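You operate a simulated robot arm through the tools that you are given. There is no shell and no other tool. Be economical: measure what you need, move in short steps, check, and stop when the job is done.

Carry out the task below with a simulated robot arm. There is one attempt and no reset: what you move stays moved.

TASK
Wipe the gauge window clean and zero the empty gauge, lamp lit.
Fine: wipe back on the white pad, lamp off at the end.

It is judged by the outcome, as a careful person would: the job done as asked, and still so three seconds after it is handed in. It fails if anything else is knocked over, pushed out of place, dropped, spilled or broken.

THE ROBOT
A 7-joint arm with a two-finger parallel gripper, fixed in place. Base frame: the origin is at the foot of the arm, x ahead of it, y to its left, z up; the work surface is at about z = 803. Lengths are in mm, angles in rad, forces in N, time in s.
With the tool pointing down near the work surface it reaches from about 340 to 780 mm from the base axis. Its first joint turns from -2.897 to 2.897 rad. Payload 3.91 kg.
Tool frame: the origin (TCP) lies between the finger pads and is the grasp point; the fingertips stand 30 mm ahead of it; z points along the fingers, y is the line along which they close. The gripper opens to 110 mm. The fingers are 20 mm wide and 10 mm thick; the gripper's body (48 by 112 mm) begins 55 mm behind the TCP.
Orientation is told as [roll, pitch, yaw] about the base's x, y, z axes, in that order, counted from this pose: with the fingers straight down and closing along the base's y, the tool's x points along the base's -x, its y along +y and its z along -z.

THE INTERFACE
- The arm moves only by the tool arm_command. Its argument "moves" is a list of rows, each a list of 7 numbers: the shift along the tool's x, y, z in mm, then the turn, a rotation vector about the tool's x, y, z in rad, then the finger opening in mm, from 0 to 110. In form: [[tx, ty, tz, wx, wy, wz, hand], ...]. A call has 1 to 8 rows; each row shifts and turns the commanded pose from where the row before left it, along the tool's axes as they then stand. Each row takes 0.2 s and may step no farther than 50 mm and 0.15 rad from the row before; otherwise, or with a gripper value out of range, the whole call is refused. Where a pose cannot be reached the arm comes as near as it can. A force on the tool above 40 N (or 10 N above the force at the start of the call, whichever is more), or a blocked arm, ends the call early, and 0.2 s more pass. The fingers move at their own pace (about 153 mm/s each) and stop on an object; they squeeze with about 26 N. The grip force told is the motor's: it shows also when the fingers shut on nothing. Time passes only in rows, and 0.2 s behind the last, so rows that do not move let the fingers close. It gives the time, the measured TCP pose, the force on the tool (base axes), the opening and the grip force at its end, in the units of the frame above (readings bear some noise), with the torque about the TCP (base axes, N m) and any sound that the robot's microphone picked up.
- Cameras (640 x 400 px; columns grow to the right, rows downward): "scene" is fixed at [50.8, 649.9, 1417.4]; the picture's right is [-0.66, -0.75, 0.00], its down [-0.49, 0.43, -0.75] and it looks along [0.57, -0.50, -0.66] (base axes); focal length 320 px, centre (320, 200). "wrist" rides on the gripper at [77, 7, -115] in the tool frame; the picture's right is [-0.09, 1.00, 0.00], its down [-0.80, -0.07, -0.59] and it looks along [-0.59, -0.05, 0.80] (tool axes); focal length 270 px, centre (320, 200). There is no depth. A picture from a camera that has moved, and an enlarged one, comes with that camera's place and axes in the base frame and with its lens.
- get_image(camera): a new picture of that camera. The clock stands still meanwhile.
- move_column(by): slides the trunk up (or, below 0, down) by that many mm; the arm rides with it, the base frame stays. It gives what a move gives, with no picture.
- zoom(camera, box): a new picture of the part [left, top, right, bottom] of that camera's present view, enlarged. The clock stands still meanwhile.
- finish_job(): hands the job in; it is judged then, once.

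Go step by step. Nothing tells you positions but the pictures and the camera data: compare them with the known pose of the tool, close in by small moves and look again before you grip or let go. The budget is 120 turns and 68 pictures, counting those below and the enlarged ones. Unless the task says otherwise, let go and move clear before handing in, and close with one line.

The tools are called after ">>>" as name(argument=value, ...) on one line, values as JSON. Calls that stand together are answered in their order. arm_command: Moves the arm, as the interface text tells. Its arguments: {"type":"object","properties":{"moves":{"type":"array"}},"required":["moves"]} The other tools are called the same way: move_column (by) slides the trunk up or down; get_image (camera) takes a picture; zoom (camera, box) takes an enlarged picture of a part of a camera's view; finish_job () hands the job in.

At the start:

```text
clock: 0.0
tool_pos: [321.2, 362.9, 1181.7]
ee_rot: [0.0, -0.001, 0.0]
force: [-0.1, 0.6, -0.1]
moment: [0.02, 0.03, 0.0]
finger_gap: 110.2
finger_force: 0.2
trunk travel left (down, up): [-575.0, 35.0]
```

scene: 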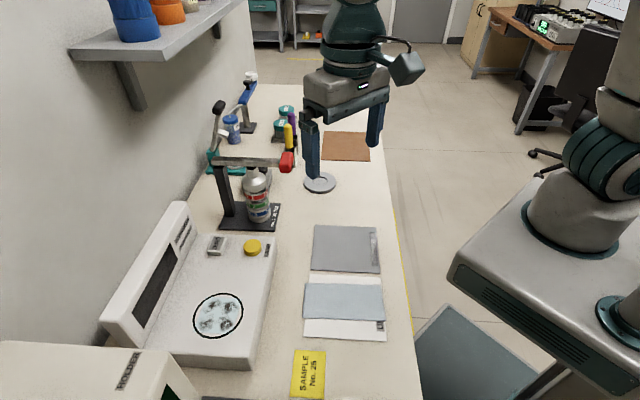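
wrist: 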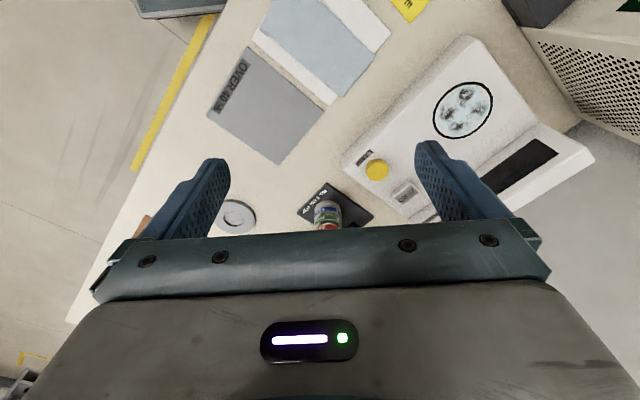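

I see a gauge (white box with a round smudged window, a yellow button and a rocker switch), a blue wipe lying on a white pad, and a grey pad labelled "OVER...". I'll look closer to read the labels.

>>> zoom(camera="scene", box=[90, 190, 290, 380])

>>> zoom(camera="scene", box=[280, 210, 420, 400])

>>> zoom(camera="scene", box=[190, 60, 390, 240])

>>> zoom(camera="wrist", box=[180, 0, 620, 240])

```text
2.11 times, centred on (190, 285) of scene
camera zoom: at [50.8, 649.9, 1417.4], right [-0.66, -0.75, 0.0], down [-0.49, 0.43, -0.75], along [0.57, -0.5, -0.66], focal length 674 px, centre (594, 21)
```

zoom: 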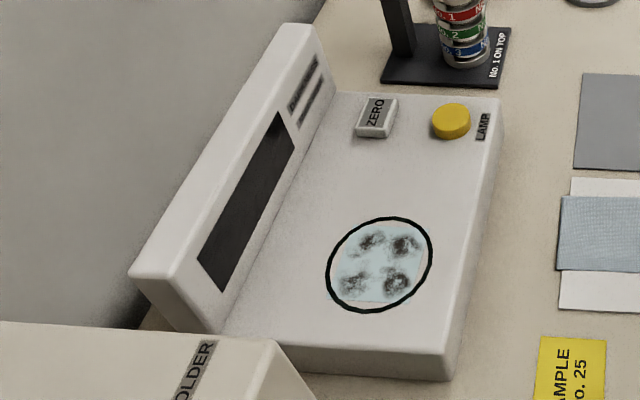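

```text
2.11 times, centred on (350, 305) of scene
camera zoom: at [50.8, 649.9, 1417.4], right [-0.66, -0.75, 0.0], down [-0.49, 0.43, -0.75], along [0.57, -0.5, -0.66], focal length 674 px, centre (257, -21)
```

zoom: 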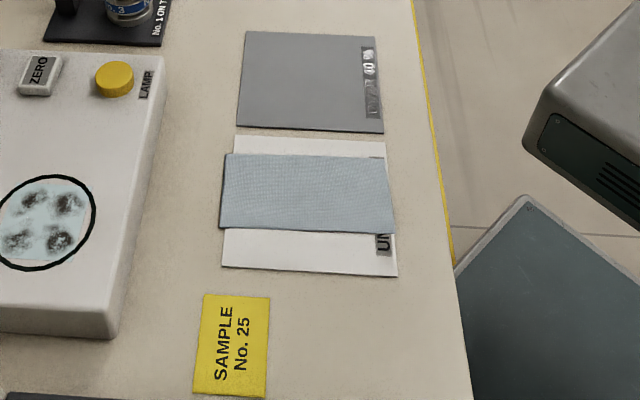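

```text
2.22 times, centred on (290, 150) of scene
camera zoom: at [50.8, 649.9, 1417.4], right [-0.66, -0.75, 0.0], down [-0.49, 0.43, -0.75], along [0.57, -0.5, -0.66], focal length 712 px, centre (387, 311)
```

zoom: 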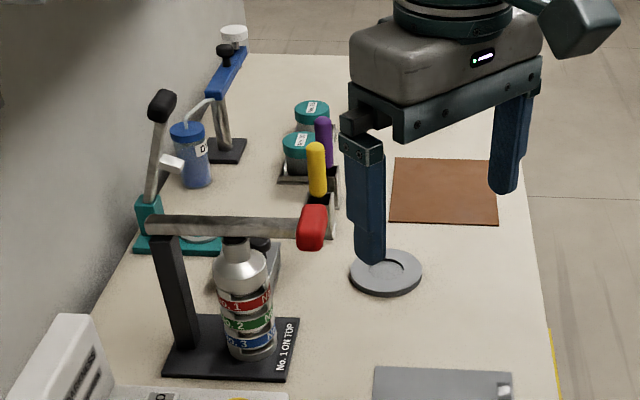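

```text
1.45 times, centred on (400, 120) of wrist
camera zoom: at [243.9, 371.5, 1295.3], right [0.09, 1.0, 0.0], down [0.8, -0.07, 0.59], along [0.59, -0.05, -0.8], focal length 393 px, centre (204, 316)
```

zoom: 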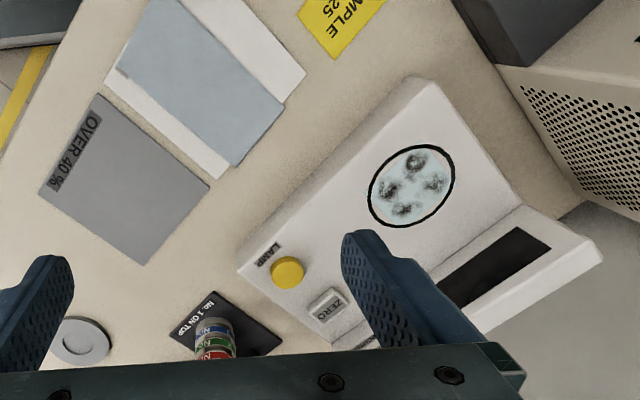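

The wipe is about 170×87 mm centred near (301,364), lying at about 45°; the window is near (405,586,868), the lamp button near (495,455,878) and the zero key near (554,510,873). I'll turn the gripper to match the bench axis and come down over the wipe to look at it.

>>> arm_command(moves=[[20, 0, 0, 0, 0, 0, 110], [0, 0, 30, 0, 0, -0.137, 110], [0, 0, 30, 0, 0, -0.137, 110], [0, 0, 30, 0, 0, -0.137, 110], [0, 0, 30, 0, 0, -0.137, 110], [0, 0, 30, 0, 0, -0.137, 110], [0, 0, 30, 0, 0, -0.135, 110]])

>>> get_image(camera="wrist")

>>> get_image(camera="scene")

```text
clock: 1.6
tool_pos: [299.8, 362.8, 1000.9]
ee_rot: [0.001, 0.002, 0.821]
force: [0.5, 0.0, -1.0]
moment: [0.04, 0.03, 0.02]
finger_gap: 110.2
finger_force: 0.1
trunk travel left (down, up): [-575.0, 35.0]
```

```text
61 pictures are left
camera wrist: at [243.3, 313.2, 1115.3], right [-0.67, 0.74, 0.0], down [0.6, 0.54, 0.59], along [0.44, 0.4, -0.8], focal length 270 px, centre (320, 200)
```

wrist: 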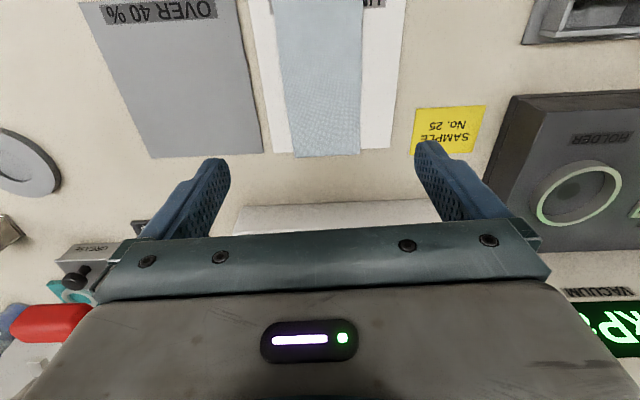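

```text
60 pictures are left
```

scene: 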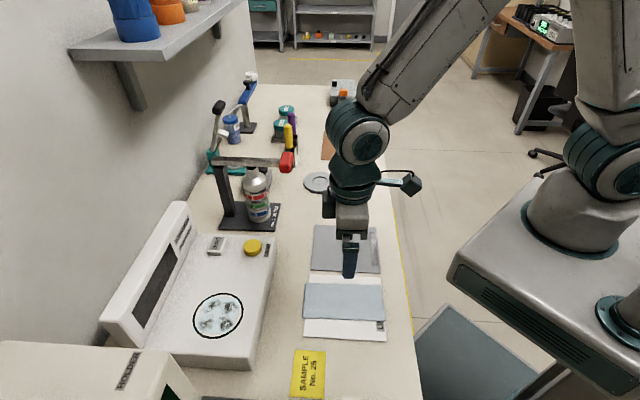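

The gripper is aligned with the wipe, so I'm taking a close look at its edge for thickness and stiffness.

>>> zoom(camera="scene", box=[295, 270, 395, 350])

>>> zoom(camera="wrist", box=[240, 0, 420, 170])

```text
5.00 times, centred on (345, 310) of scene
camera zoom: at [50.8, 649.9, 1417.4], right [-0.66, -0.75, 0.0], down [-0.49, 0.43, -0.75], along [0.57, -0.5, -0.66], focal length 1601 px, centre (195, -350)
```

zoom: 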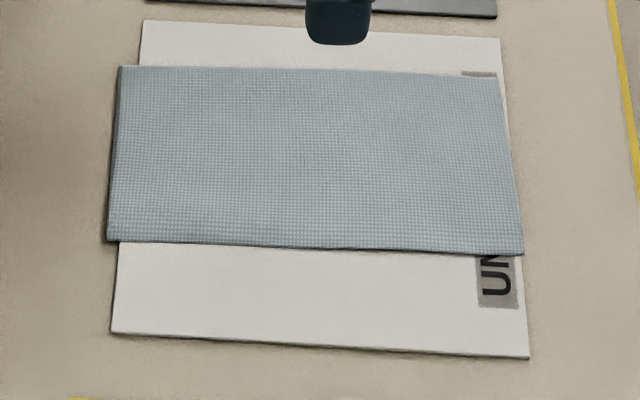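

```text
2.35 times, centred on (330, 85) of wrist
camera zoom: at [243.3, 313.2, 1115.3], right [-0.67, 0.74, 0.0], down [0.6, 0.54, 0.59], along [0.44, 0.4, -0.8], focal length 636 px, centre (296, 471)
```

zoom: 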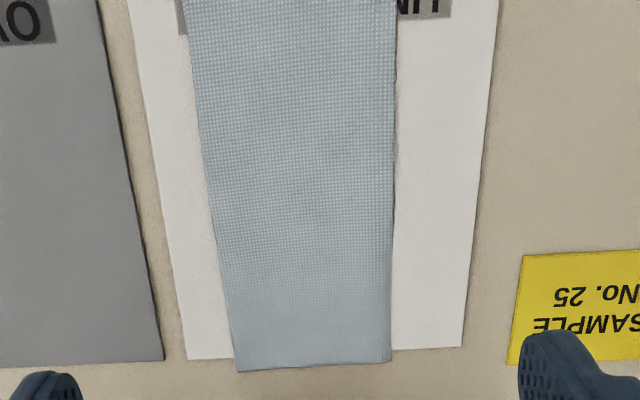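

The wipe is a thin slab or cloth about 85 mm wide and a few mm thick. I'll straddle its width at the centre and feel down for the pad.

>>> arm_command(moves=[[0, 0, 50, 0, 0, 0, 110], [0, 0, 50, 0, 0, 0, 110], [0, 0, 44, 0, 0, 0, 110], [0, 0, 6, 0, 0, 0, 110], [0, 0, 3, 0, 0, 0, 110], [0, 0, 3, 0, 0, 0, 110]])

>>> zoom(camera="scene", box=[285, 250, 405, 350])

```text
clock: 3.0
tool_pos: [300.6, 364.6, 844.3]
ee_rot: [0.0, 0.001, 0.82]
force: [-0.1, 0.6, 0.5]
moment: [-0.01, 0.02, 0.02]
finger_gap: 109.8
finger_force: 0.0
trunk travel left (down, up): [-575.0, 35.0]
```

```text
4.00 times, centred on (345, 300) of scene
camera zoom: at [50.8, 649.9, 1417.4], right [-0.66, -0.75, 0.0], down [-0.49, 0.43, -0.75], along [0.57, -0.5, -0.66], focal length 1281 px, centre (220, -200)
```

zoom: 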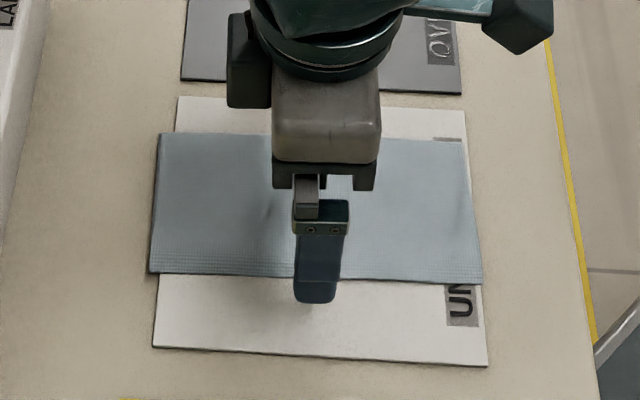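

Well placed, with the finger about 12 mm outside the wipe edge. Now I'll feel down to the pad in 1 to 2 mm steps.

>>> arm_command(moves=[[0, 0, 2, 0, 0, 0, 110], [0, 0, 2, 0, 0, 0, 110], [0, 0, 1, 0, 0, 0, 110], [0, 0, 1, 0, 0, 0, 110]])

```text
clock: 4.0
tool_pos: [299.7, 364.4, 840.4]
ee_rot: [0.001, 0.0, 0.82]
force: [-0.5, -0.2, 0.3]
moment: [-0.02, 0.04, 0.0]
finger_gap: 110.0
finger_force: 0.0
trunk travel left (down, up): [-575.0, 35.0]
```

No contact yet, continuing down.

>>> arm_command(moves=[[0, 0, 1, 0, 0, 0, 110], [0, 0, 1, 0, 0, 0, 110], [0, 0, 0, 0, 0, 0, 110]])

>>> zoom(camera="scene", box=[325, 295, 375, 335])

```text
clock: 4.8
tool_pos: [300.9, 363.2, 838.2]
ee_rot: [0.0, -0.001, 0.821]
force: [0.2, -0.1, 0.7]
moment: [0.0, -0.02, 0.03]
finger_gap: 110.0
finger_force: 0.0
trunk travel left (down, up): [-575.0, 35.0]
```

```text
10.00 times, centred on (350, 315) of scene
camera zoom: at [50.8, 649.9, 1417.4], right [-0.66, -0.75, 0.0], down [-0.49, 0.43, -0.75], along [0.57, -0.5, -0.66], focal length 3202 px, centre (20, -950)
```

zoom: 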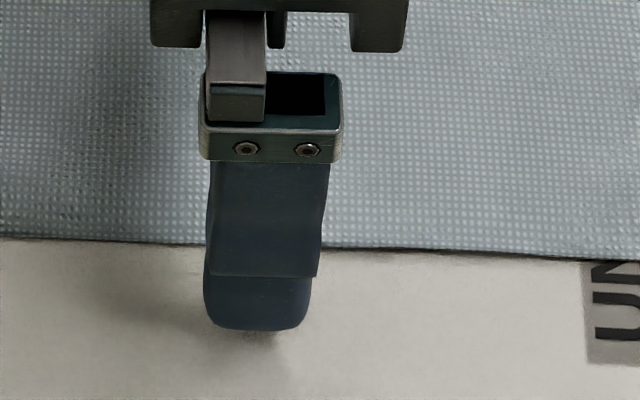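

>>> arm_command(moves=[[0, 0, 1, 0, 0, 0, 110], [0, 0, 0, 0, 0, 0, 110]])

>>> arm_command(moves=[[0, 0, 1, 0, 0, 0, 110], [0, 0, 0, 0, 0, 0, 110]])

>>> arm_command(moves=[[0, 0, 1, 0, 0, 0, 110], [0, 0, 0, 0, 0, 0, 110]])

```text
clock: 5.4
tool_pos: [301.6, 363.3, 835.9]
ee_rot: [-0.001, -0.001, 0.82]
force: [1.4, -0.8, -0.6]
moment: [0.01, 0.02, -0.01]
finger_gap: 110.3
finger_force: 0.1
trunk travel left (down, up): [-575.0, 35.0]
```

```text
clock: 6.0
tool_pos: [301.6, 364.2, 835.1]
ee_rot: [0.0, 0.0, 0.821]
force: [0.2, -0.7, 0.1]
moment: [0.0, -0.02, 0.01]
finger_gap: 110.3
finger_force: 0.1
trunk travel left (down, up): [-575.0, 35.0]
```

```text
clock: 6.6
tool_pos: [302.5, 363.8, 835.0]
ee_rot: [0.0, -0.001, 0.822]
force: [-0.1, 0.5, -0.3]
moment: [0.03, -0.03, 0.01]
finger_gap: 110.0
finger_force: 0.0
trunk travel left (down, up): [-575.0, 35.0]
```

>>> arm_command(moves=[[0, 0, 1, 0, 0, 0, 110], [0, 0, 0, 0, 0, 0, 110], [0, 0, 0, 0, 0, 0, 110]])

>>> zoom(camera="scene", box=[325, 295, 375, 335])

```text
clock: 7.4
tool_pos: [302.3, 363.8, 833.4]
ee_rot: [0.002, 0.0, 0.822]
force: [1.1, -0.5, -0.3]
moment: [0.02, -0.01, 0.0]
finger_gap: 109.8
finger_force: 0.0
trunk travel left (down, up): [-575.0, 35.0]
```

```text
10.00 times, centred on (350, 315) of scene
camera zoom: at [50.8, 649.9, 1417.4], right [-0.66, -0.75, 0.0], down [-0.49, 0.43, -0.75], along [0.57, -0.5, -0.66], focal length 3202 px, centre (20, -950)
```

zoom: 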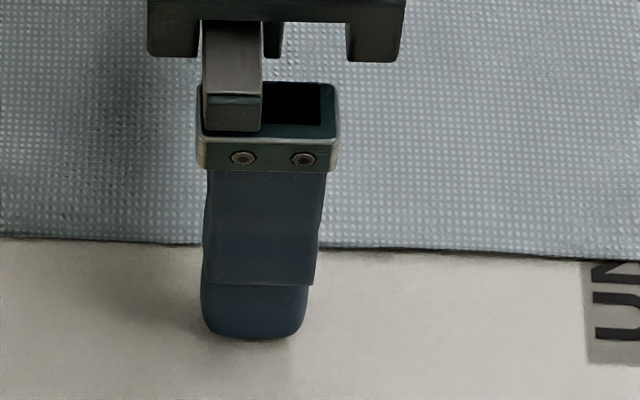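

The tips are just about at the pad. I'll close on the wipe and see how it behaves.

>>> arm_command(moves=[[0, 0, 0, 0, 0, 0, 84], [0, 0, 0, 0, 0, 0, 78], [0, 0, 0, 0, 0, 0, 78]])

>>> zoom(camera="scene", box=[285, 250, 405, 350])

```text
clock: 8.2
tool_pos: [301.8, 363.8, 833.4]
ee_rot: [0.001, 0.001, 0.819]
force: [-0.2, 0.6, 0.0]
moment: [0.02, -0.02, 0.01]
finger_gap: 78.0
finger_force: 0.1
trunk travel left (down, up): [-575.0, 35.0]
```

```text
4.00 times, centred on (345, 300) of scene
camera zoom: at [50.8, 649.9, 1417.4], right [-0.66, -0.75, 0.0], down [-0.49, 0.43, -0.75], along [0.57, -0.5, -0.66], focal length 1281 px, centre (220, -200)
```

zoom: 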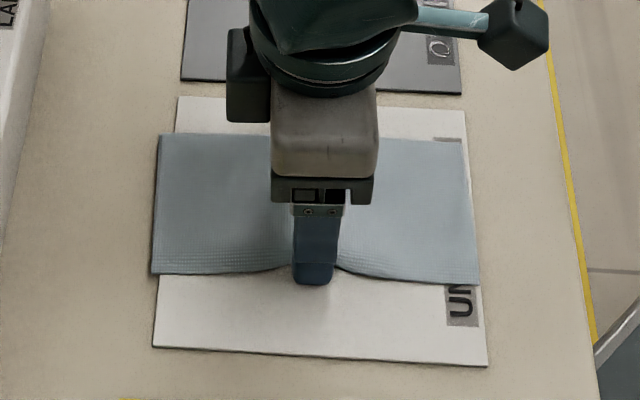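

It's a soft cloth. A pinch in the middle will leave cloth under the fingertips, so I'll back off and pinch the interior instead.

>>> arm_command(moves=[[0, 0, 0, 0, 0, 0, 105], [0, 0, 0, 0, 0, 0, 110], [0, 0, -20, 0, 0, 0, 110], [0, 0, 0, 0, 0, 0, 45], [0, 0, 0, 0, 0, 0, 45], [0, 0, 12, 0, 0, 0, 45]])

>>> zoom(camera="scene", box=[285, 250, 405, 350])

```text
clock: 9.6
tool_pos: [301.7, 364.3, 841.6]
ee_rot: [0.0, 0.002, 0.82]
force: [0.2, -0.1, 0.5]
moment: [0.03, 0.02, -0.01]
finger_gap: 44.9
finger_force: 0.1
trunk travel left (down, up): [-575.0, 35.0]
```

```text
4.00 times, centred on (345, 300) of scene
camera zoom: at [50.8, 649.9, 1417.4], right [-0.66, -0.75, 0.0], down [-0.49, 0.43, -0.75], along [0.57, -0.5, -0.66], focal length 1281 px, centre (220, -200)
```

zoom: 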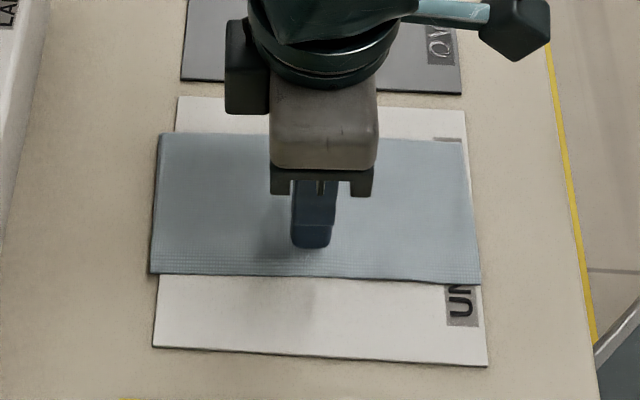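

The cloth sprang back flat. Lowering onto it with light pressure.

>>> arm_command(moves=[[0, 0, 5, 0, 0, 0, 45], [0, 0, 1, 0, 0, 0, 45], [0, 0, 1, 0, 0, 0, 45], [0, 0, 1, 0, 0, 0, 45]])

```text
clock: 10.6
tool_pos: [301.2, 364.3, 834.3]
ee_rot: [0.0, -0.002, 0.819]
force: [0.6, -0.3, 13.0]
moment: [-0.27, -0.28, -0.03]
finger_gap: 45.1
finger_force: 0.3
trunk travel left (down, up): [-575.0, 35.0]
```

Contact at about 13 N. I'll ease off a little and close.

>>> arm_command(moves=[[0, 0, -0.6, 0, 0, 0, 30], [0, 0, 0, 0, 0, 0, 15], [0, 0, 0, 0, 0, 0, 0], [0, 0, 0, 0, 0, 0, 0]])

>>> zoom(camera="scene", box=[285, 250, 405, 350])

```text
clock: 11.6
tool_pos: [301.3, 363.2, 835.2]
ee_rot: [0.0, -0.004, 0.82]
force: [1.6, -0.8, 14.1]
moment: [-0.11, -0.07, -0.01]
finger_gap: 2.5
finger_force: 25.9
trunk travel left (down, up): [-575.0, 35.0]
```

```text
4.00 times, centred on (345, 300) of scene
camera zoom: at [50.8, 649.9, 1417.4], right [-0.66, -0.75, 0.0], down [-0.49, 0.43, -0.75], along [0.57, -0.5, -0.66], focal length 1281 px, centre (220, -200)
```

zoom: 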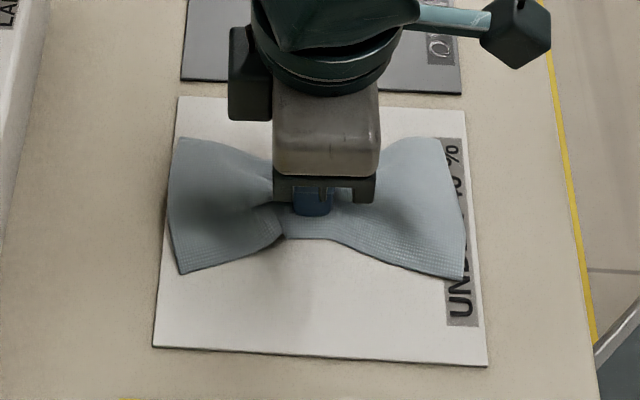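

A clean pinch with cloth under the fingertips. Lifting and carrying it over the window.

>>> arm_command(moves=[[0, 0, -30, 0, 0, 0, 0], [0, 0, -45, 0, 0, 0, 0], [0, 0, -50, 0, 0, 0, 0], [-46.6, 15.1, 0, 0, 0, 0, 0], [-46.6, 15.1, 0, 0, 0, 0, 0], [-46.6, 15.1, 0, 0, 0, 0, 0], [-46.6, 15.1, 0, 0, 0, 0, 0], [-46.6, 15.1, 0, 0, 0, 0, 0]])

>>> get_image(camera="scene")

>>> get_image(camera="wrist")

```text
clock: 13.4
tool_pos: [404.5, 585.1, 957.6]
ee_rot: [0.001, 0.003, 0.82]
force: [0.0, 1.2, -0.3]
moment: [0.0, 0.03, 0.0]
finger_gap: 2.3
finger_force: 26.2
trunk travel left (down, up): [-575.0, 35.0]
```

```text
51 pictures are left
```

scene: 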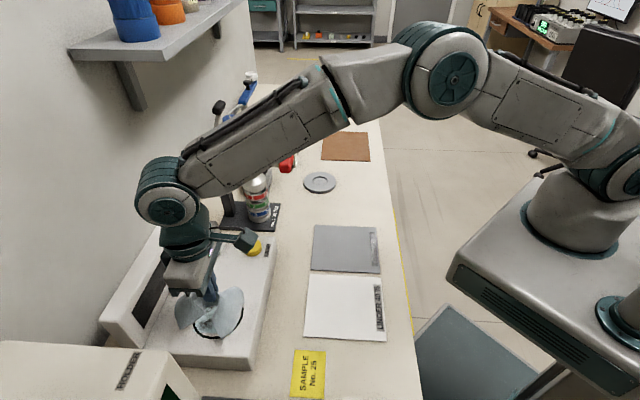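

```text
50 pictures are left
camera wrist: at [347.2, 535.6, 1071.0], right [-0.67, 0.74, 0.0], down [0.6, 0.54, 0.59], along [0.44, 0.4, -0.81], focal length 270 px, centre (320, 200)
```

wrist: 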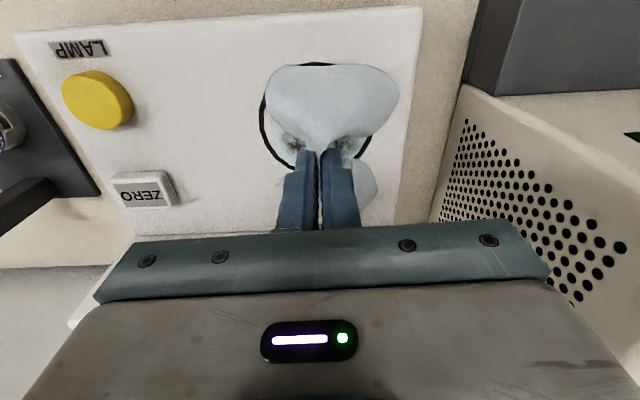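

The cloth hangs well over the window. Before descending I'm checking clearance to the holder box beside the gauge.

>>> zoom(camera="scene", box=[0, 200, 320, 400])

```text
2.00 times, centred on (160, 300) of scene
camera zoom: at [50.8, 649.9, 1417.4], right [-0.66, -0.75, 0.0], down [-0.49, 0.43, -0.75], along [0.57, -0.5, -0.66], focal length 640 px, centre (640, 0)
```

zoom: 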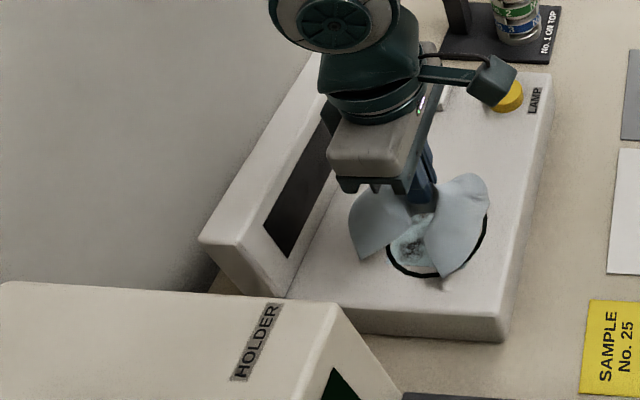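

The holder face is about 138 mm off along the finger direction, so there's ample room. Descending to contact.

>>> arm_command(moves=[[0, 0, 35, 0, 0, 0, 0], [0, 0, 12, 0, 0, 0, 0], [0, 0, 5, 0, 0, 0, 0], [0, 0, 3, 0, 0, 0, 0]])

>>> zoom(camera="scene", box=[160, 250, 280, 370])

```text
clock: 14.4
tool_pos: [406.1, 585.5, 904.7]
ee_rot: [0.0, 0.0, 0.822]
force: [-0.5, -0.5, -0.1]
moment: [-0.01, 0.0, 0.01]
finger_gap: 2.8
finger_force: 26.2
trunk travel left (down, up): [-575.0, 35.0]
```

```text
3.33 times, centred on (220, 310) of scene
camera zoom: at [50.8, 649.9, 1417.4], right [-0.66, -0.75, 0.0], down [-0.49, 0.43, -0.75], along [0.57, -0.5, -0.66], focal length 1067 px, centre (653, -167)
```

zoom: 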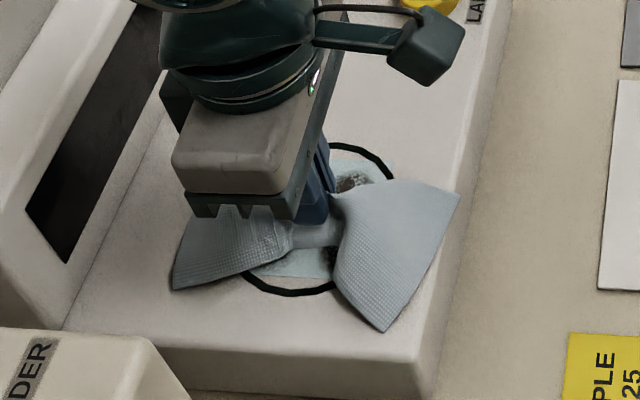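

>>> arm_command(moves=[[0, 0, 2, 0, 0, 0, 0], [0, 0, 2, 0, 0, 0, 0], [0, 0, 2, 0, 0, 0, 0]])

>>> arm_command(moves=[[0, 0, 1, 0, 0, 0, 0], [0, 0, 1, 0, 0, 0, 0]])

```text
clock: 15.2
tool_pos: [405.2, 585.6, 897.9]
ee_rot: [0.0, 0.002, 0.82]
force: [-0.4, 0.6, -0.4]
moment: [0.0, 0.0, -0.03]
finger_gap: 2.6
finger_force: 26.4
trunk travel left (down, up): [-575.0, 35.0]
```

```text
clock: 15.8
tool_pos: [404.6, 585.1, 896.1]
ee_rot: [-0.001, 0.0, 0.82]
force: [-0.8, -0.4, 0.2]
moment: [0.0, -0.01, 0.01]
finger_gap: 2.5
finger_force: 25.3
trunk travel left (down, up): [-575.0, 35.0]
```

No contact yet, so I'm continuing down in 1 mm steps.

>>> arm_command(moves=[[0, 0, 1, 0, 0, 0, 0], [0, 0, 1, 0, 0, 0, 0]])

>>> arm_command(moves=[[0, 0, 1, 0, 0, 0, 0], [0, 0, 0, 0, 0, 0, 0]])

>>> arm_command(moves=[[0, 0, 1, 0, 0, 0, 0], [0, 0, 0, 0, 0, 0, 0]])

```text
clock: 16.4
tool_pos: [405.9, 585.0, 893.9]
ee_rot: [0.0, 0.0, 0.82]
force: [0.5, 0.8, -0.4]
moment: [0.02, 0.0, 0.03]
finger_gap: 2.5
finger_force: 25.9
trunk travel left (down, up): [-575.0, 35.0]
```

```text
clock: 17.0
tool_pos: [406.7, 586.0, 893.7]
ee_rot: [0.0, 0.0, 0.82]
force: [-0.2, -0.4, -0.7]
moment: [-0.04, 0.02, -0.02]
finger_gap: 2.5
finger_force: 26.5
trunk travel left (down, up): [-575.0, 35.0]
```

```text
clock: 17.6
tool_pos: [405.8, 585.7, 892.8]
ee_rot: [-0.001, -0.002, 0.819]
force: [0.1, -0.4, 0.1]
moment: [0.0, -0.03, 0.01]
finger_gap: 2.5
finger_force: 25.8
trunk travel left (down, up): [-575.0, 35.0]
```

>>> arm_command(moves=[[0, 0, 1, 0, 0, 0, 0], [0, 0, 1, 0, 0, 0, 0]])

>>> arm_command(moves=[[0, 0, 1, 0, 0, 0, 0], [0, 0, 1, 0, 0, 0, 0]])

>>> zoom(camera="scene", box=[160, 250, 280, 370])

```text
clock: 18.2
tool_pos: [405.2, 585.9, 890.9]
ee_rot: [0.0, -0.001, 0.821]
force: [0.2, -1.1, 7.1]
moment: [-0.06, -0.01, -0.02]
finger_gap: 2.5
finger_force: 25.6
trunk travel left (down, up): [-575.0, 35.0]
```

```text
clock: 18.8
tool_pos: [405.7, 585.9, 890.7]
ee_rot: [0.003, -0.006, 0.821]
force: [-0.8, -0.6, 22.5]
moment: [-0.08, -0.09, -0.01]
finger_gap: 2.8
finger_force: 26.0
trunk travel left (down, up): [-575.0, 35.0]
```

```text
3.33 times, centred on (220, 310) of scene
camera zoom: at [50.8, 649.9, 1417.4], right [-0.66, -0.75, 0.0], down [-0.49, 0.43, -0.75], along [0.57, -0.5, -0.66], focal length 1067 px, centre (653, -167)
```

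zoom: 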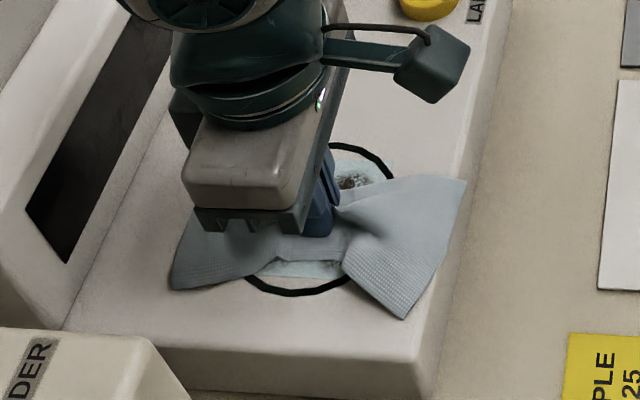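

In contact; the window surface is at about z=860. I'll ease the pressure and rub along the first lane.

>>> arm_command(moves=[[0, 0, -1, 0, 0, 0, 0], [0, 18, 0, 0, 0, 0, 0], [0, 18, 0, 0, 0, 0, 0], [0, -18, 0, 0, 0, 0, 0], [0, -18, 0, 0, 0, 0, 0], [0, -18, 0, 0, 0, 0, 0], [0, -18, 0, 0, 0, 0, 0]])

>>> zoom(camera="scene", box=[160, 250, 280, 370])

>>> get_image(camera="wrist")

```text
clock: 20.4
tool_pos: [430.2, 558.9, 891.0]
ee_rot: [-0.001, -0.001, 0.82]
force: [-2.7, 2.6, 25.2]
moment: [-0.01, -0.06, 0.0]
finger_gap: 2.7
finger_force: 26.3
trunk travel left (down, up): [-575.0, 35.0]
```

```text
3.33 times, centred on (220, 310) of scene
camera zoom: at [50.8, 649.9, 1417.4], right [-0.66, -0.75, 0.0], down [-0.49, 0.43, -0.75], along [0.57, -0.5, -0.66], focal length 1067 px, centre (653, -167)
```

zoom: 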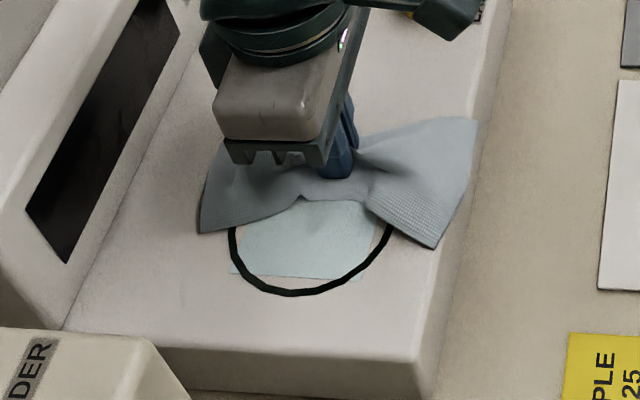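

```text
45 pictures are left
camera wrist: at [371.7, 508.4, 1004.9], right [-0.67, 0.74, 0.0], down [0.6, 0.54, 0.6], along [0.44, 0.4, -0.8], focal length 270 px, centre (320, 200)
```

wrist: 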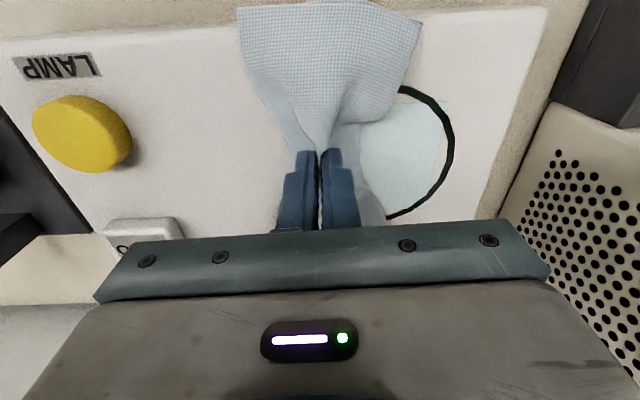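

The smudges are coming off. I'll ease the pressure slightly and cover the outer lanes.

>>> arm_command(moves=[[-18, 0, -1, 0, 0, 0, 0], [0, 18, 0, 0, 0, 0, 0], [0, 18, 0, 0, 0, 0, 0], [0, 18, 0, 0, 0, 0, 0], [18, 12, 0, 0, 0, 0, 0], [18, -12, 0, 0, 0, 0, 0], [0, -18, 0, 0, 0, 0, 0], [0, -18, 0, 0, 0, 0, 0]])

>>> arm_command(moves=[[0, -18, 0, 0, 0, 0, 0], [-18, -8, 0, 0, 0, 0, 0], [-18, 8, 0, 0, 0, 0, 0], [-6, 18, 0, 0, 0, 0, 0], [6, 18, 0, 0, 0, 0, 0], [18, 0, 0, 0, 0, 0, 0]])

>>> arm_command(moves=[[0, 0, -30, 0, 0, 0, 0], [0, 0, -50, 0, 0, 0, 0], [40, -15, -40, 0, 0, 0, 0], [45, -15, 0, 0, 0, 0, 0], [45, -15, 0, 0, 0, 0, 0]])

>>> zoom(camera="scene", box=[100, 200, 420, 400])

```text
clock: 22.2
tool_pos: [404.5, 558.2, 891.6]
ee_rot: [0.001, -0.001, 0.82]
force: [-2.8, 2.3, 20.8]
moment: [-0.05, 0.0, 0.0]
finger_gap: 2.5
finger_force: 25.6
trunk travel left (down, up): [-575.0, 35.0]
```

```text
clock: 23.6
tool_pos: [401.3, 586.6, 892.1]
ee_rot: [0.002, -0.004, 0.822]
force: [0.6, 2.2, 25.1]
moment: [-0.1, -0.14, 0.04]
finger_gap: 2.8
finger_force: 26.2
trunk travel left (down, up): [-575.0, 35.0]
```

```text
refused: row 3 steps farther than a row can; nothing moved
```

```text
2.00 times, centred on (260, 300) of scene
camera zoom: at [50.8, 649.9, 1417.4], right [-0.66, -0.75, 0.0], down [-0.49, 0.43, -0.75], along [0.57, -0.5, -0.66], focal length 640 px, centre (440, 0)
```

zoom: 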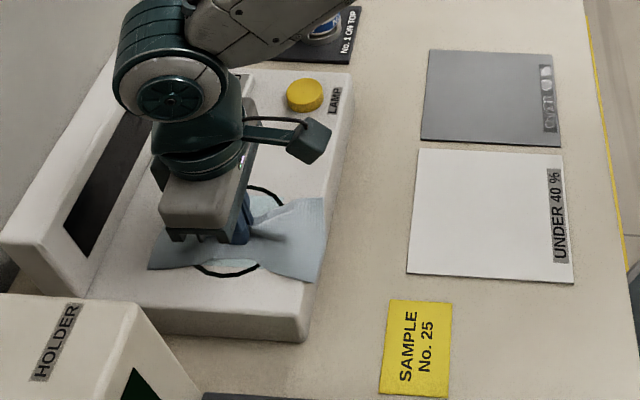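

The window looks clean so far. Lifting the cloth straight up, carrying it to above the pad, and checking the window.

>>> arm_command(moves=[[0, 0, -30, 0, 0, 0, 0], [0, 0, -45, 0, 0, 0, 0], [0, 0, -35, 0, 0, 0, 0], [46.8, -14.4, 0, 0, 0, 0, 0], [46.8, -14.4, 0, 0, 0, 0, 0], [46.8, -14.4, 0, 0, 0, 0, 0], [46.8, -14.4, 0, 0, 0, 0, 0], [46.8, -14.4, 0, 0, 0, 0, 0]])

>>> zoom(camera="scene", box=[160, 250, 280, 370])

>>> get_image(camera="scene")

```text
clock: 25.4
tool_pos: [297.6, 366.1, 998.0]
ee_rot: [-0.001, -0.001, 0.82]
force: [0.4, -0.4, -0.6]
moment: [-0.01, 0.03, 0.04]
finger_gap: 2.6
finger_force: 25.6
trunk travel left (down, up): [-575.0, 35.0]
```

```text
3.33 times, centred on (220, 310) of scene
camera zoom: at [50.8, 649.9, 1417.4], right [-0.66, -0.75, 0.0], down [-0.49, 0.43, -0.75], along [0.57, -0.5, -0.66], focal length 1067 px, centre (653, -167)
```

zoom: 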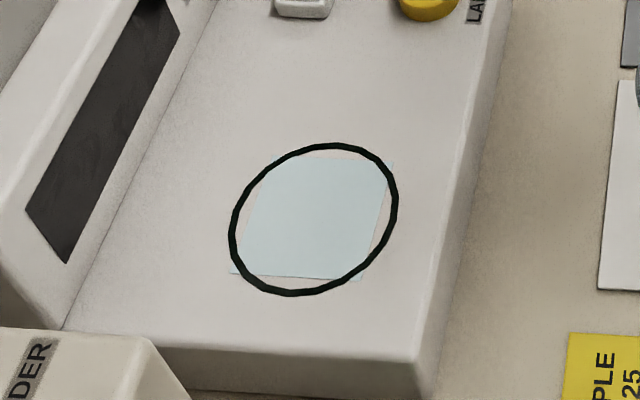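

```text
42 pictures are left
```

scene: 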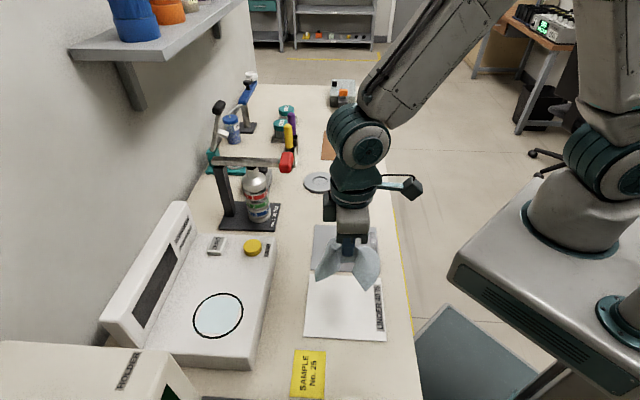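

The window is clean. Lowering the wipe onto the middle of the white pad.

>>> arm_command(moves=[[2, 6, 45, 0, 0, 0, 0], [0, 0, 48, 0, 0, 0, 0], [0, 0, 45, 0, 0, 0, 0], [0, 0, 16, 0, 0, 0, 0], [0, 0, 5, 0, 0, 0, 0]])

>>> zoom(camera="scene", box=[285, 250, 405, 350])

```text
clock: 26.6
tool_pos: [291.9, 368.2, 840.5]
ee_rot: [0.002, -0.001, 0.819]
force: [0.4, 0.3, -0.2]
moment: [0.0, 0.03, -0.02]
finger_gap: 2.4
finger_force: 26.0
trunk travel left (down, up): [-575.0, 35.0]
```

```text
4.00 times, centred on (345, 300) of scene
camera zoom: at [50.8, 649.9, 1417.4], right [-0.66, -0.75, 0.0], down [-0.49, 0.43, -0.75], along [0.57, -0.5, -0.66], focal length 1281 px, centre (220, -200)
```

zoom: 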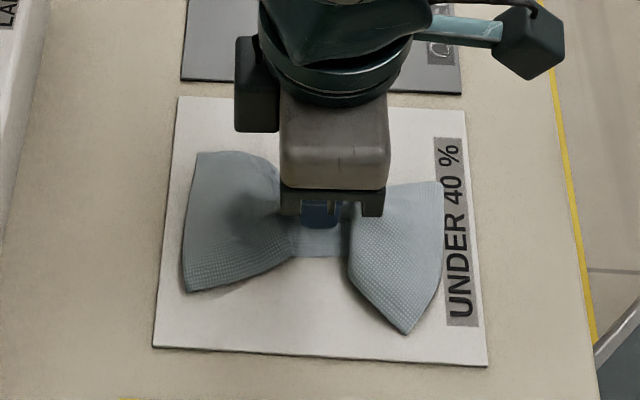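

The wipe is centred over the pad. Lowering the last few mm and opening.

>>> arm_command(moves=[[0, 0, 3, 0, 0, 0, 0], [0, 0, 1.5, 0, 0, 0, 0], [0, 0, 0, 0, 0, 0, 15], [0, 0, 0, 0, 0, 0, 35], [0, 0, 0, 0, 0, 0, 45], [0, 0, 0, 0, 0, 0, 45], [0, 0, -10, 0, 0, 0, 45]])

>>> zoom(camera="scene", box=[285, 250, 405, 350])

```text
clock: 28.2
tool_pos: [292.8, 368.7, 847.0]
ee_rot: [-0.002, 0.001, 0.82]
force: [-0.1, -0.1, -0.1]
moment: [0.02, -0.01, -0.01]
finger_gap: 44.9
finger_force: 0.0
trunk travel left (down, up): [-575.0, 35.0]
```

```text
4.00 times, centred on (345, 300) of scene
camera zoom: at [50.8, 649.9, 1417.4], right [-0.66, -0.75, 0.0], down [-0.49, 0.43, -0.75], along [0.57, -0.5, -0.66], focal length 1281 px, centre (220, -200)
```

zoom: 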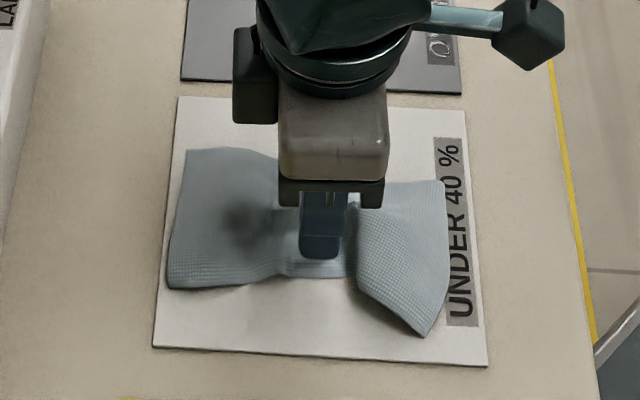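

>>> arm_command(moves=[[0, 0, -50, 0, 0, 0, 45], [0, 0, -50, 0, 0, 0, 0], [0, 0, -30, 0, 0, 0, 0], [-40.2, -18, 0, 0, 0, 0, 0], [-40.2, -18, 0, 0, 0, 0, 0], [-40.2, -18, 0, 0, 0, 0, 0], [-40.2, -18, 0, 0, 0, 0, 0], [-40.2, -18, 0, 0, 0, 0, 0]])

>>> get_image(camera="scene")

>>> get_image(camera="wrist")

```text
clock: 30.0
tool_pos: [495.7, 450.8, 975.1]
ee_rot: [0.001, 0.002, 0.821]
force: [0.6, -0.8, 0.1]
moment: [0.04, 0.0, 0.02]
finger_gap: 0.0
finger_force: 25.9
trunk travel left (down, up): [-575.0, 35.0]
```

```text
39 pictures are left
```

scene: 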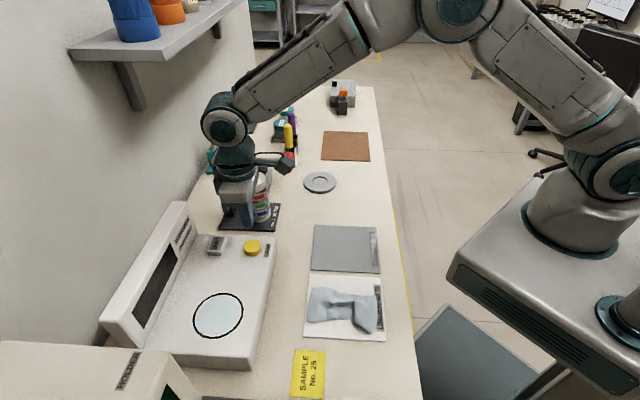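

```text
38 pictures are left
camera wrist: at [437.7, 401.3, 1089.2], right [-0.67, 0.74, 0.0], down [0.6, 0.54, 0.59], along [0.44, 0.4, -0.81], focal length 270 px, centre (320, 200)
```

wrist: 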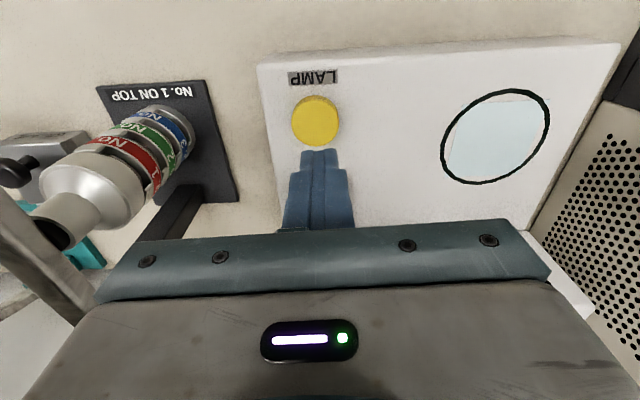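

The wipe lies fully on the white pad. The fingers are just short of the lamp button, so I'll shift 4 mm and descend towards it.

>>> arm_command(moves=[[-4.2, 0, 30, 0, 0, 0, 0], [0, 0, 25, 0, 0, 0, 0], [0, 0, 5, 0, 0, 0, 0], [0, 0, 3, 0, 0, 0, 0]])

>>> zoom(camera="scene", box=[200, 210, 300, 290])

>>> get_image(camera="wrist")

```text
clock: 31.0
tool_pos: [497.8, 456.7, 913.0]
ee_rot: [0.0, -0.001, 0.821]
force: [0.6, 0.4, 0.0]
moment: [-0.01, 0.02, -0.01]
finger_gap: 0.1
finger_force: 26.1
trunk travel left (down, up): [-575.0, 35.0]
```

```text
5.00 times, centred on (250, 250) of scene
camera zoom: at [50.8, 649.9, 1417.4], right [-0.66, -0.75, 0.0], down [-0.49, 0.43, -0.75], along [0.57, -0.5, -0.66], focal length 1601 px, centre (670, -50)
```

zoom: 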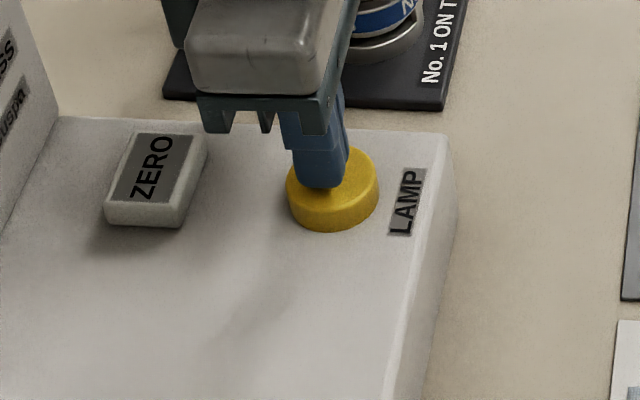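

```text
36 pictures are left
camera wrist: at [440.0, 405.3, 1026.6], right [-0.67, 0.74, 0.0], down [0.6, 0.54, 0.59], along [0.44, 0.4, -0.8], focal length 270 px, centre (320, 200)
```

wrist: 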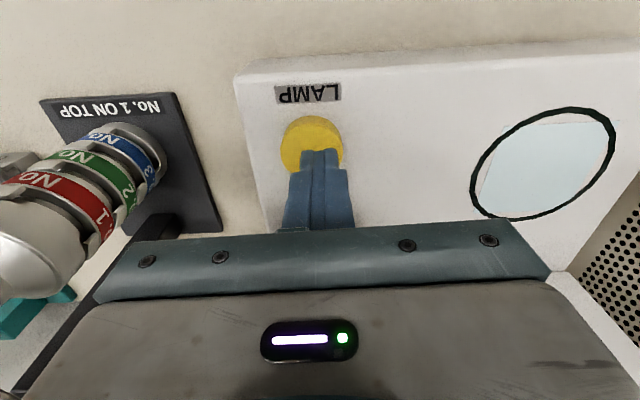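

The tip is slightly off centre; I'll correct by a few mm and press.

>>> arm_command(moves=[[3, -5, 2, 0, 0, 0, 0], [0, 0, 2, 0, 0, 0, 0], [0, 0, 2, 0, 0, 0, 0], [0, 0, 2, 0, 0, 0, 0]])

>>> zoom(camera="scene", box=[100, 180, 300, 300])

```text
clock: 32.0
tool_pos: [499.9, 451.0, 906.1]
ee_rot: [0.0, 0.0, 0.821]
force: [-0.1, -0.2, 0.4]
moment: [-0.02, -0.01, -0.02]
finger_gap: 0.2
finger_force: 25.8
trunk travel left (down, up): [-575.0, 35.0]
```

```text
3.20 times, centred on (200, 240) of scene
camera zoom: at [50.8, 649.9, 1417.4], right [-0.66, -0.75, 0.0], down [-0.49, 0.43, -0.75], along [0.57, -0.5, -0.66], focal length 1025 px, centre (704, 72)
```

zoom: 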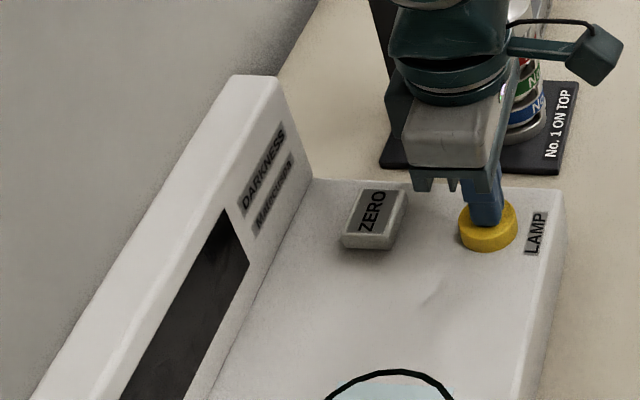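

>>> arm_command(moves=[[0, 0, 1, 0, 0, 0, 0], [0, 0, 1, 0, 0, 0, 0]])

>>> arm_command(moves=[[0, 0, 1, 0, 0, 0, 0], [0, 0, 1, 0, 0, 0, 0]])

>>> arm_command(moves=[[0, 0, 1, 0, 0, 0, 0], [0, 0, 1, 0, 0, 0, 0]])

```text
clock: 32.6
tool_pos: [499.9, 451.2, 902.7]
ee_rot: [0.0, 0.0, 0.821]
force: [1.0, -0.5, 1.2]
moment: [-0.04, 0.0, 0.01]
finger_gap: 0.0
finger_force: 25.5
trunk travel left (down, up): [-575.0, 35.0]
```

```text
clock: 33.2
tool_pos: [500.1, 451.6, 902.5]
ee_rot: [0.001, 0.0, 0.822]
force: [-0.3, -0.2, 1.6]
moment: [0.01, -0.02, -0.01]
finger_gap: 0.0
finger_force: 25.7
trunk travel left (down, up): [-575.0, 35.0]
```

```text
clock: 33.8
tool_pos: [500.0, 451.9, 900.2]
ee_rot: [-0.001, -0.001, 0.819]
force: [-0.4, 0.2, 2.3]
moment: [0.01, 0.0, 0.0]
finger_gap: 0.3
finger_force: 26.0
trunk travel left (down, up): [-575.0, 35.0]
```

Force is building gently like a button spring. Looking at the display before pressing further.

>>> zoom(camera="scene", box=[100, 180, 300, 380])

```text
2.00 times, centred on (200, 280) of scene
camera zoom: at [50.8, 649.9, 1417.4], right [-0.66, -0.75, 0.0], down [-0.49, 0.43, -0.75], along [0.57, -0.5, -0.66], focal length 640 px, centre (560, 40)
```

zoom: 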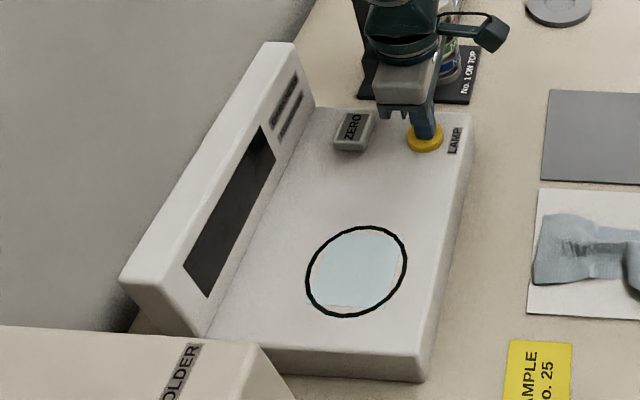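

>>> arm_command(moves=[[0, 0, 1, 0, 0, 0, 0], [0, 0, 1, 0, 0, 0, 0]])

>>> arm_command(moves=[[0, 0, 1, 0, 0, 0, 0], [0, 0, 1, 0, 0, 0, 0]])

>>> zoom(camera="scene", box=[100, 180, 300, 380])

```text
clock: 34.4
tool_pos: [499.1, 450.6, 898.0]
ee_rot: [0.0, -0.002, 0.821]
force: [-0.9, 1.1, 2.1]
moment: [0.07, 0.05, 0.01]
finger_gap: 0.0
finger_force: 26.1
trunk travel left (down, up): [-575.0, 35.0]
```

```text
clock: 35.0
tool_pos: [499.6, 449.9, 896.5]
ee_rot: [0.001, -0.002, 0.821]
force: [0.8, 1.4, 2.9]
moment: [0.04, 0.0, -0.01]
finger_gap: 0.3
finger_force: 25.7
trunk travel left (down, up): [-575.0, 35.0]
heard: click
```

```text
2.00 times, centred on (200, 280) of scene
camera zoom: at [50.8, 649.9, 1417.4], right [-0.66, -0.75, 0.0], down [-0.49, 0.43, -0.75], along [0.57, -0.5, -0.66], focal length 640 px, centre (560, 40)
```

zoom: 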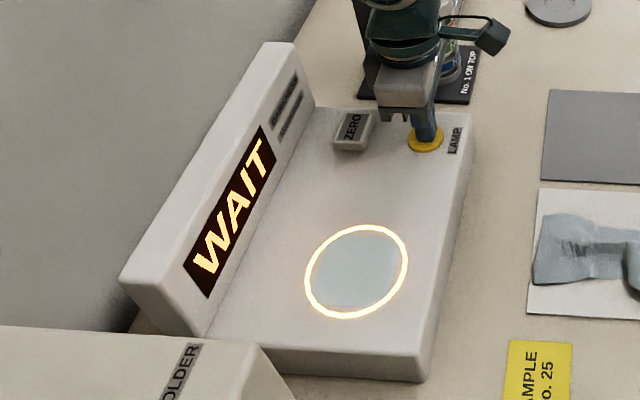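

The lamp is lit and the display says WAIT. I'll lift off, wait for it to be ready, and move over ZERO.

>>> arm_command(moves=[[0, 0, -30, 0, 0, 0, 0], [0, 0, -20, 0, 0, 0, 0], [-40.8, 0, 0, 0, 0, 0, 0], [-40.8, 0, 0, 0, 0, 0, 0], [0, 0, 20, 0, 0, 0, 0]])

>>> zoom(camera="scene", box=[100, 180, 300, 380])

>>> get_image(camera="wrist")

```text
clock: 36.2
tool_pos: [554.3, 510.4, 923.8]
ee_rot: [0.0, 0.002, 0.82]
force: [-0.8, 0.4, 0.7]
moment: [0.0, 0.01, 0.01]
finger_gap: 0.0
finger_force: 25.5
trunk travel left (down, up): [-575.0, 35.0]
```

```text
2.00 times, centred on (200, 280) of scene
camera zoom: at [50.8, 649.9, 1417.4], right [-0.66, -0.75, 0.0], down [-0.49, 0.43, -0.75], along [0.57, -0.5, -0.66], focal length 640 px, centre (560, 40)
```

zoom: 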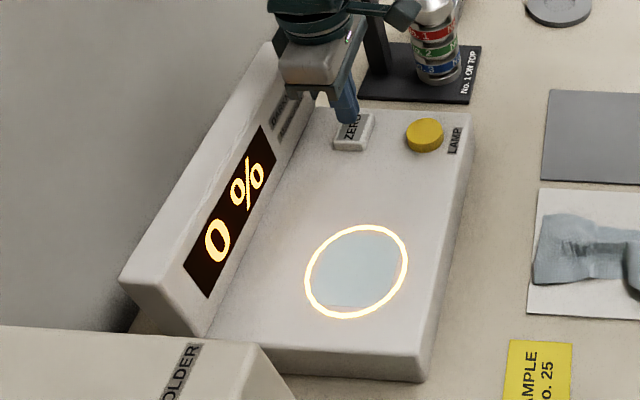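

```text
31 pictures are left
camera wrist: at [497.3, 459.7, 1037.2], right [-0.67, 0.74, 0.0], down [0.6, 0.54, 0.59], along [0.44, 0.4, -0.8], focal length 270 px, centre (320, 200)
```

wrist: 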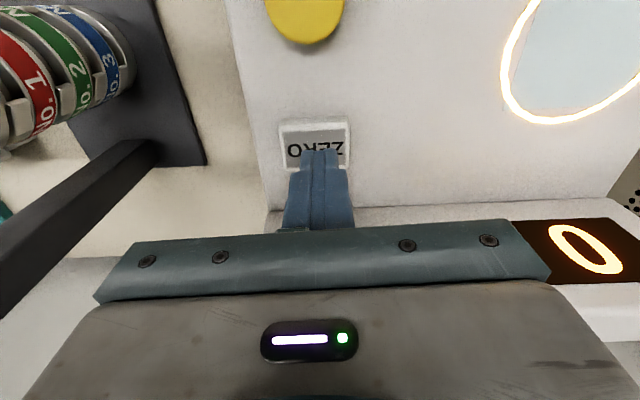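

The reading is up, at 0 %, and the tip is centred over ZERO. Pressing it until it clicks.

>>> arm_command(moves=[[0, 0, 14, 0, 0, 0, 0], [0, 0, 4, 0, 0, 0, 0], [0, 0, 2, 0, 0, 0, 0]])

>>> arm_command(moves=[[0, 0, 1, 0, 0, 0, 0], [0, 0, 1, 0, 0, 0, 0]])

>>> arm_command(moves=[[0, 0, 1, 0, 0, 0, 0], [0, 0, 1, 0, 0, 0, 0]])

>>> arm_command(moves=[[0, 0, 1, 0, 0, 0, 0], [0, 0, 1, 0, 0, 0, 0]])

```text
clock: 37.0
tool_pos: [555.4, 511.6, 905.0]
ee_rot: [0.001, 0.001, 0.82]
force: [0.3, 0.2, 0.1]
moment: [0.02, -0.04, 0.01]
finger_gap: 0.2
finger_force: 26.1
trunk travel left (down, up): [-575.0, 35.0]
```

```text
clock: 37.6
tool_pos: [555.1, 510.4, 903.9]
ee_rot: [0.0, -0.001, 0.82]
force: [-0.4, 0.0, 0.1]
moment: [-0.01, 0.03, 0.0]
finger_gap: 0.0
finger_force: 26.0
trunk travel left (down, up): [-575.0, 35.0]
```

```text
clock: 38.2
tool_pos: [556.5, 511.1, 902.4]
ee_rot: [0.001, -0.001, 0.82]
force: [-0.3, 0.8, 1.2]
moment: [-0.05, -0.02, -0.02]
finger_gap: 0.0
finger_force: 25.9
trunk travel left (down, up): [-575.0, 35.0]
```

```text
clock: 38.8
tool_pos: [555.9, 510.8, 900.5]
ee_rot: [0.001, -0.001, 0.82]
force: [0.3, 1.0, 1.0]
moment: [0.01, 0.01, -0.01]
finger_gap: 0.0
finger_force: 26.3
trunk travel left (down, up): [-575.0, 35.0]
```

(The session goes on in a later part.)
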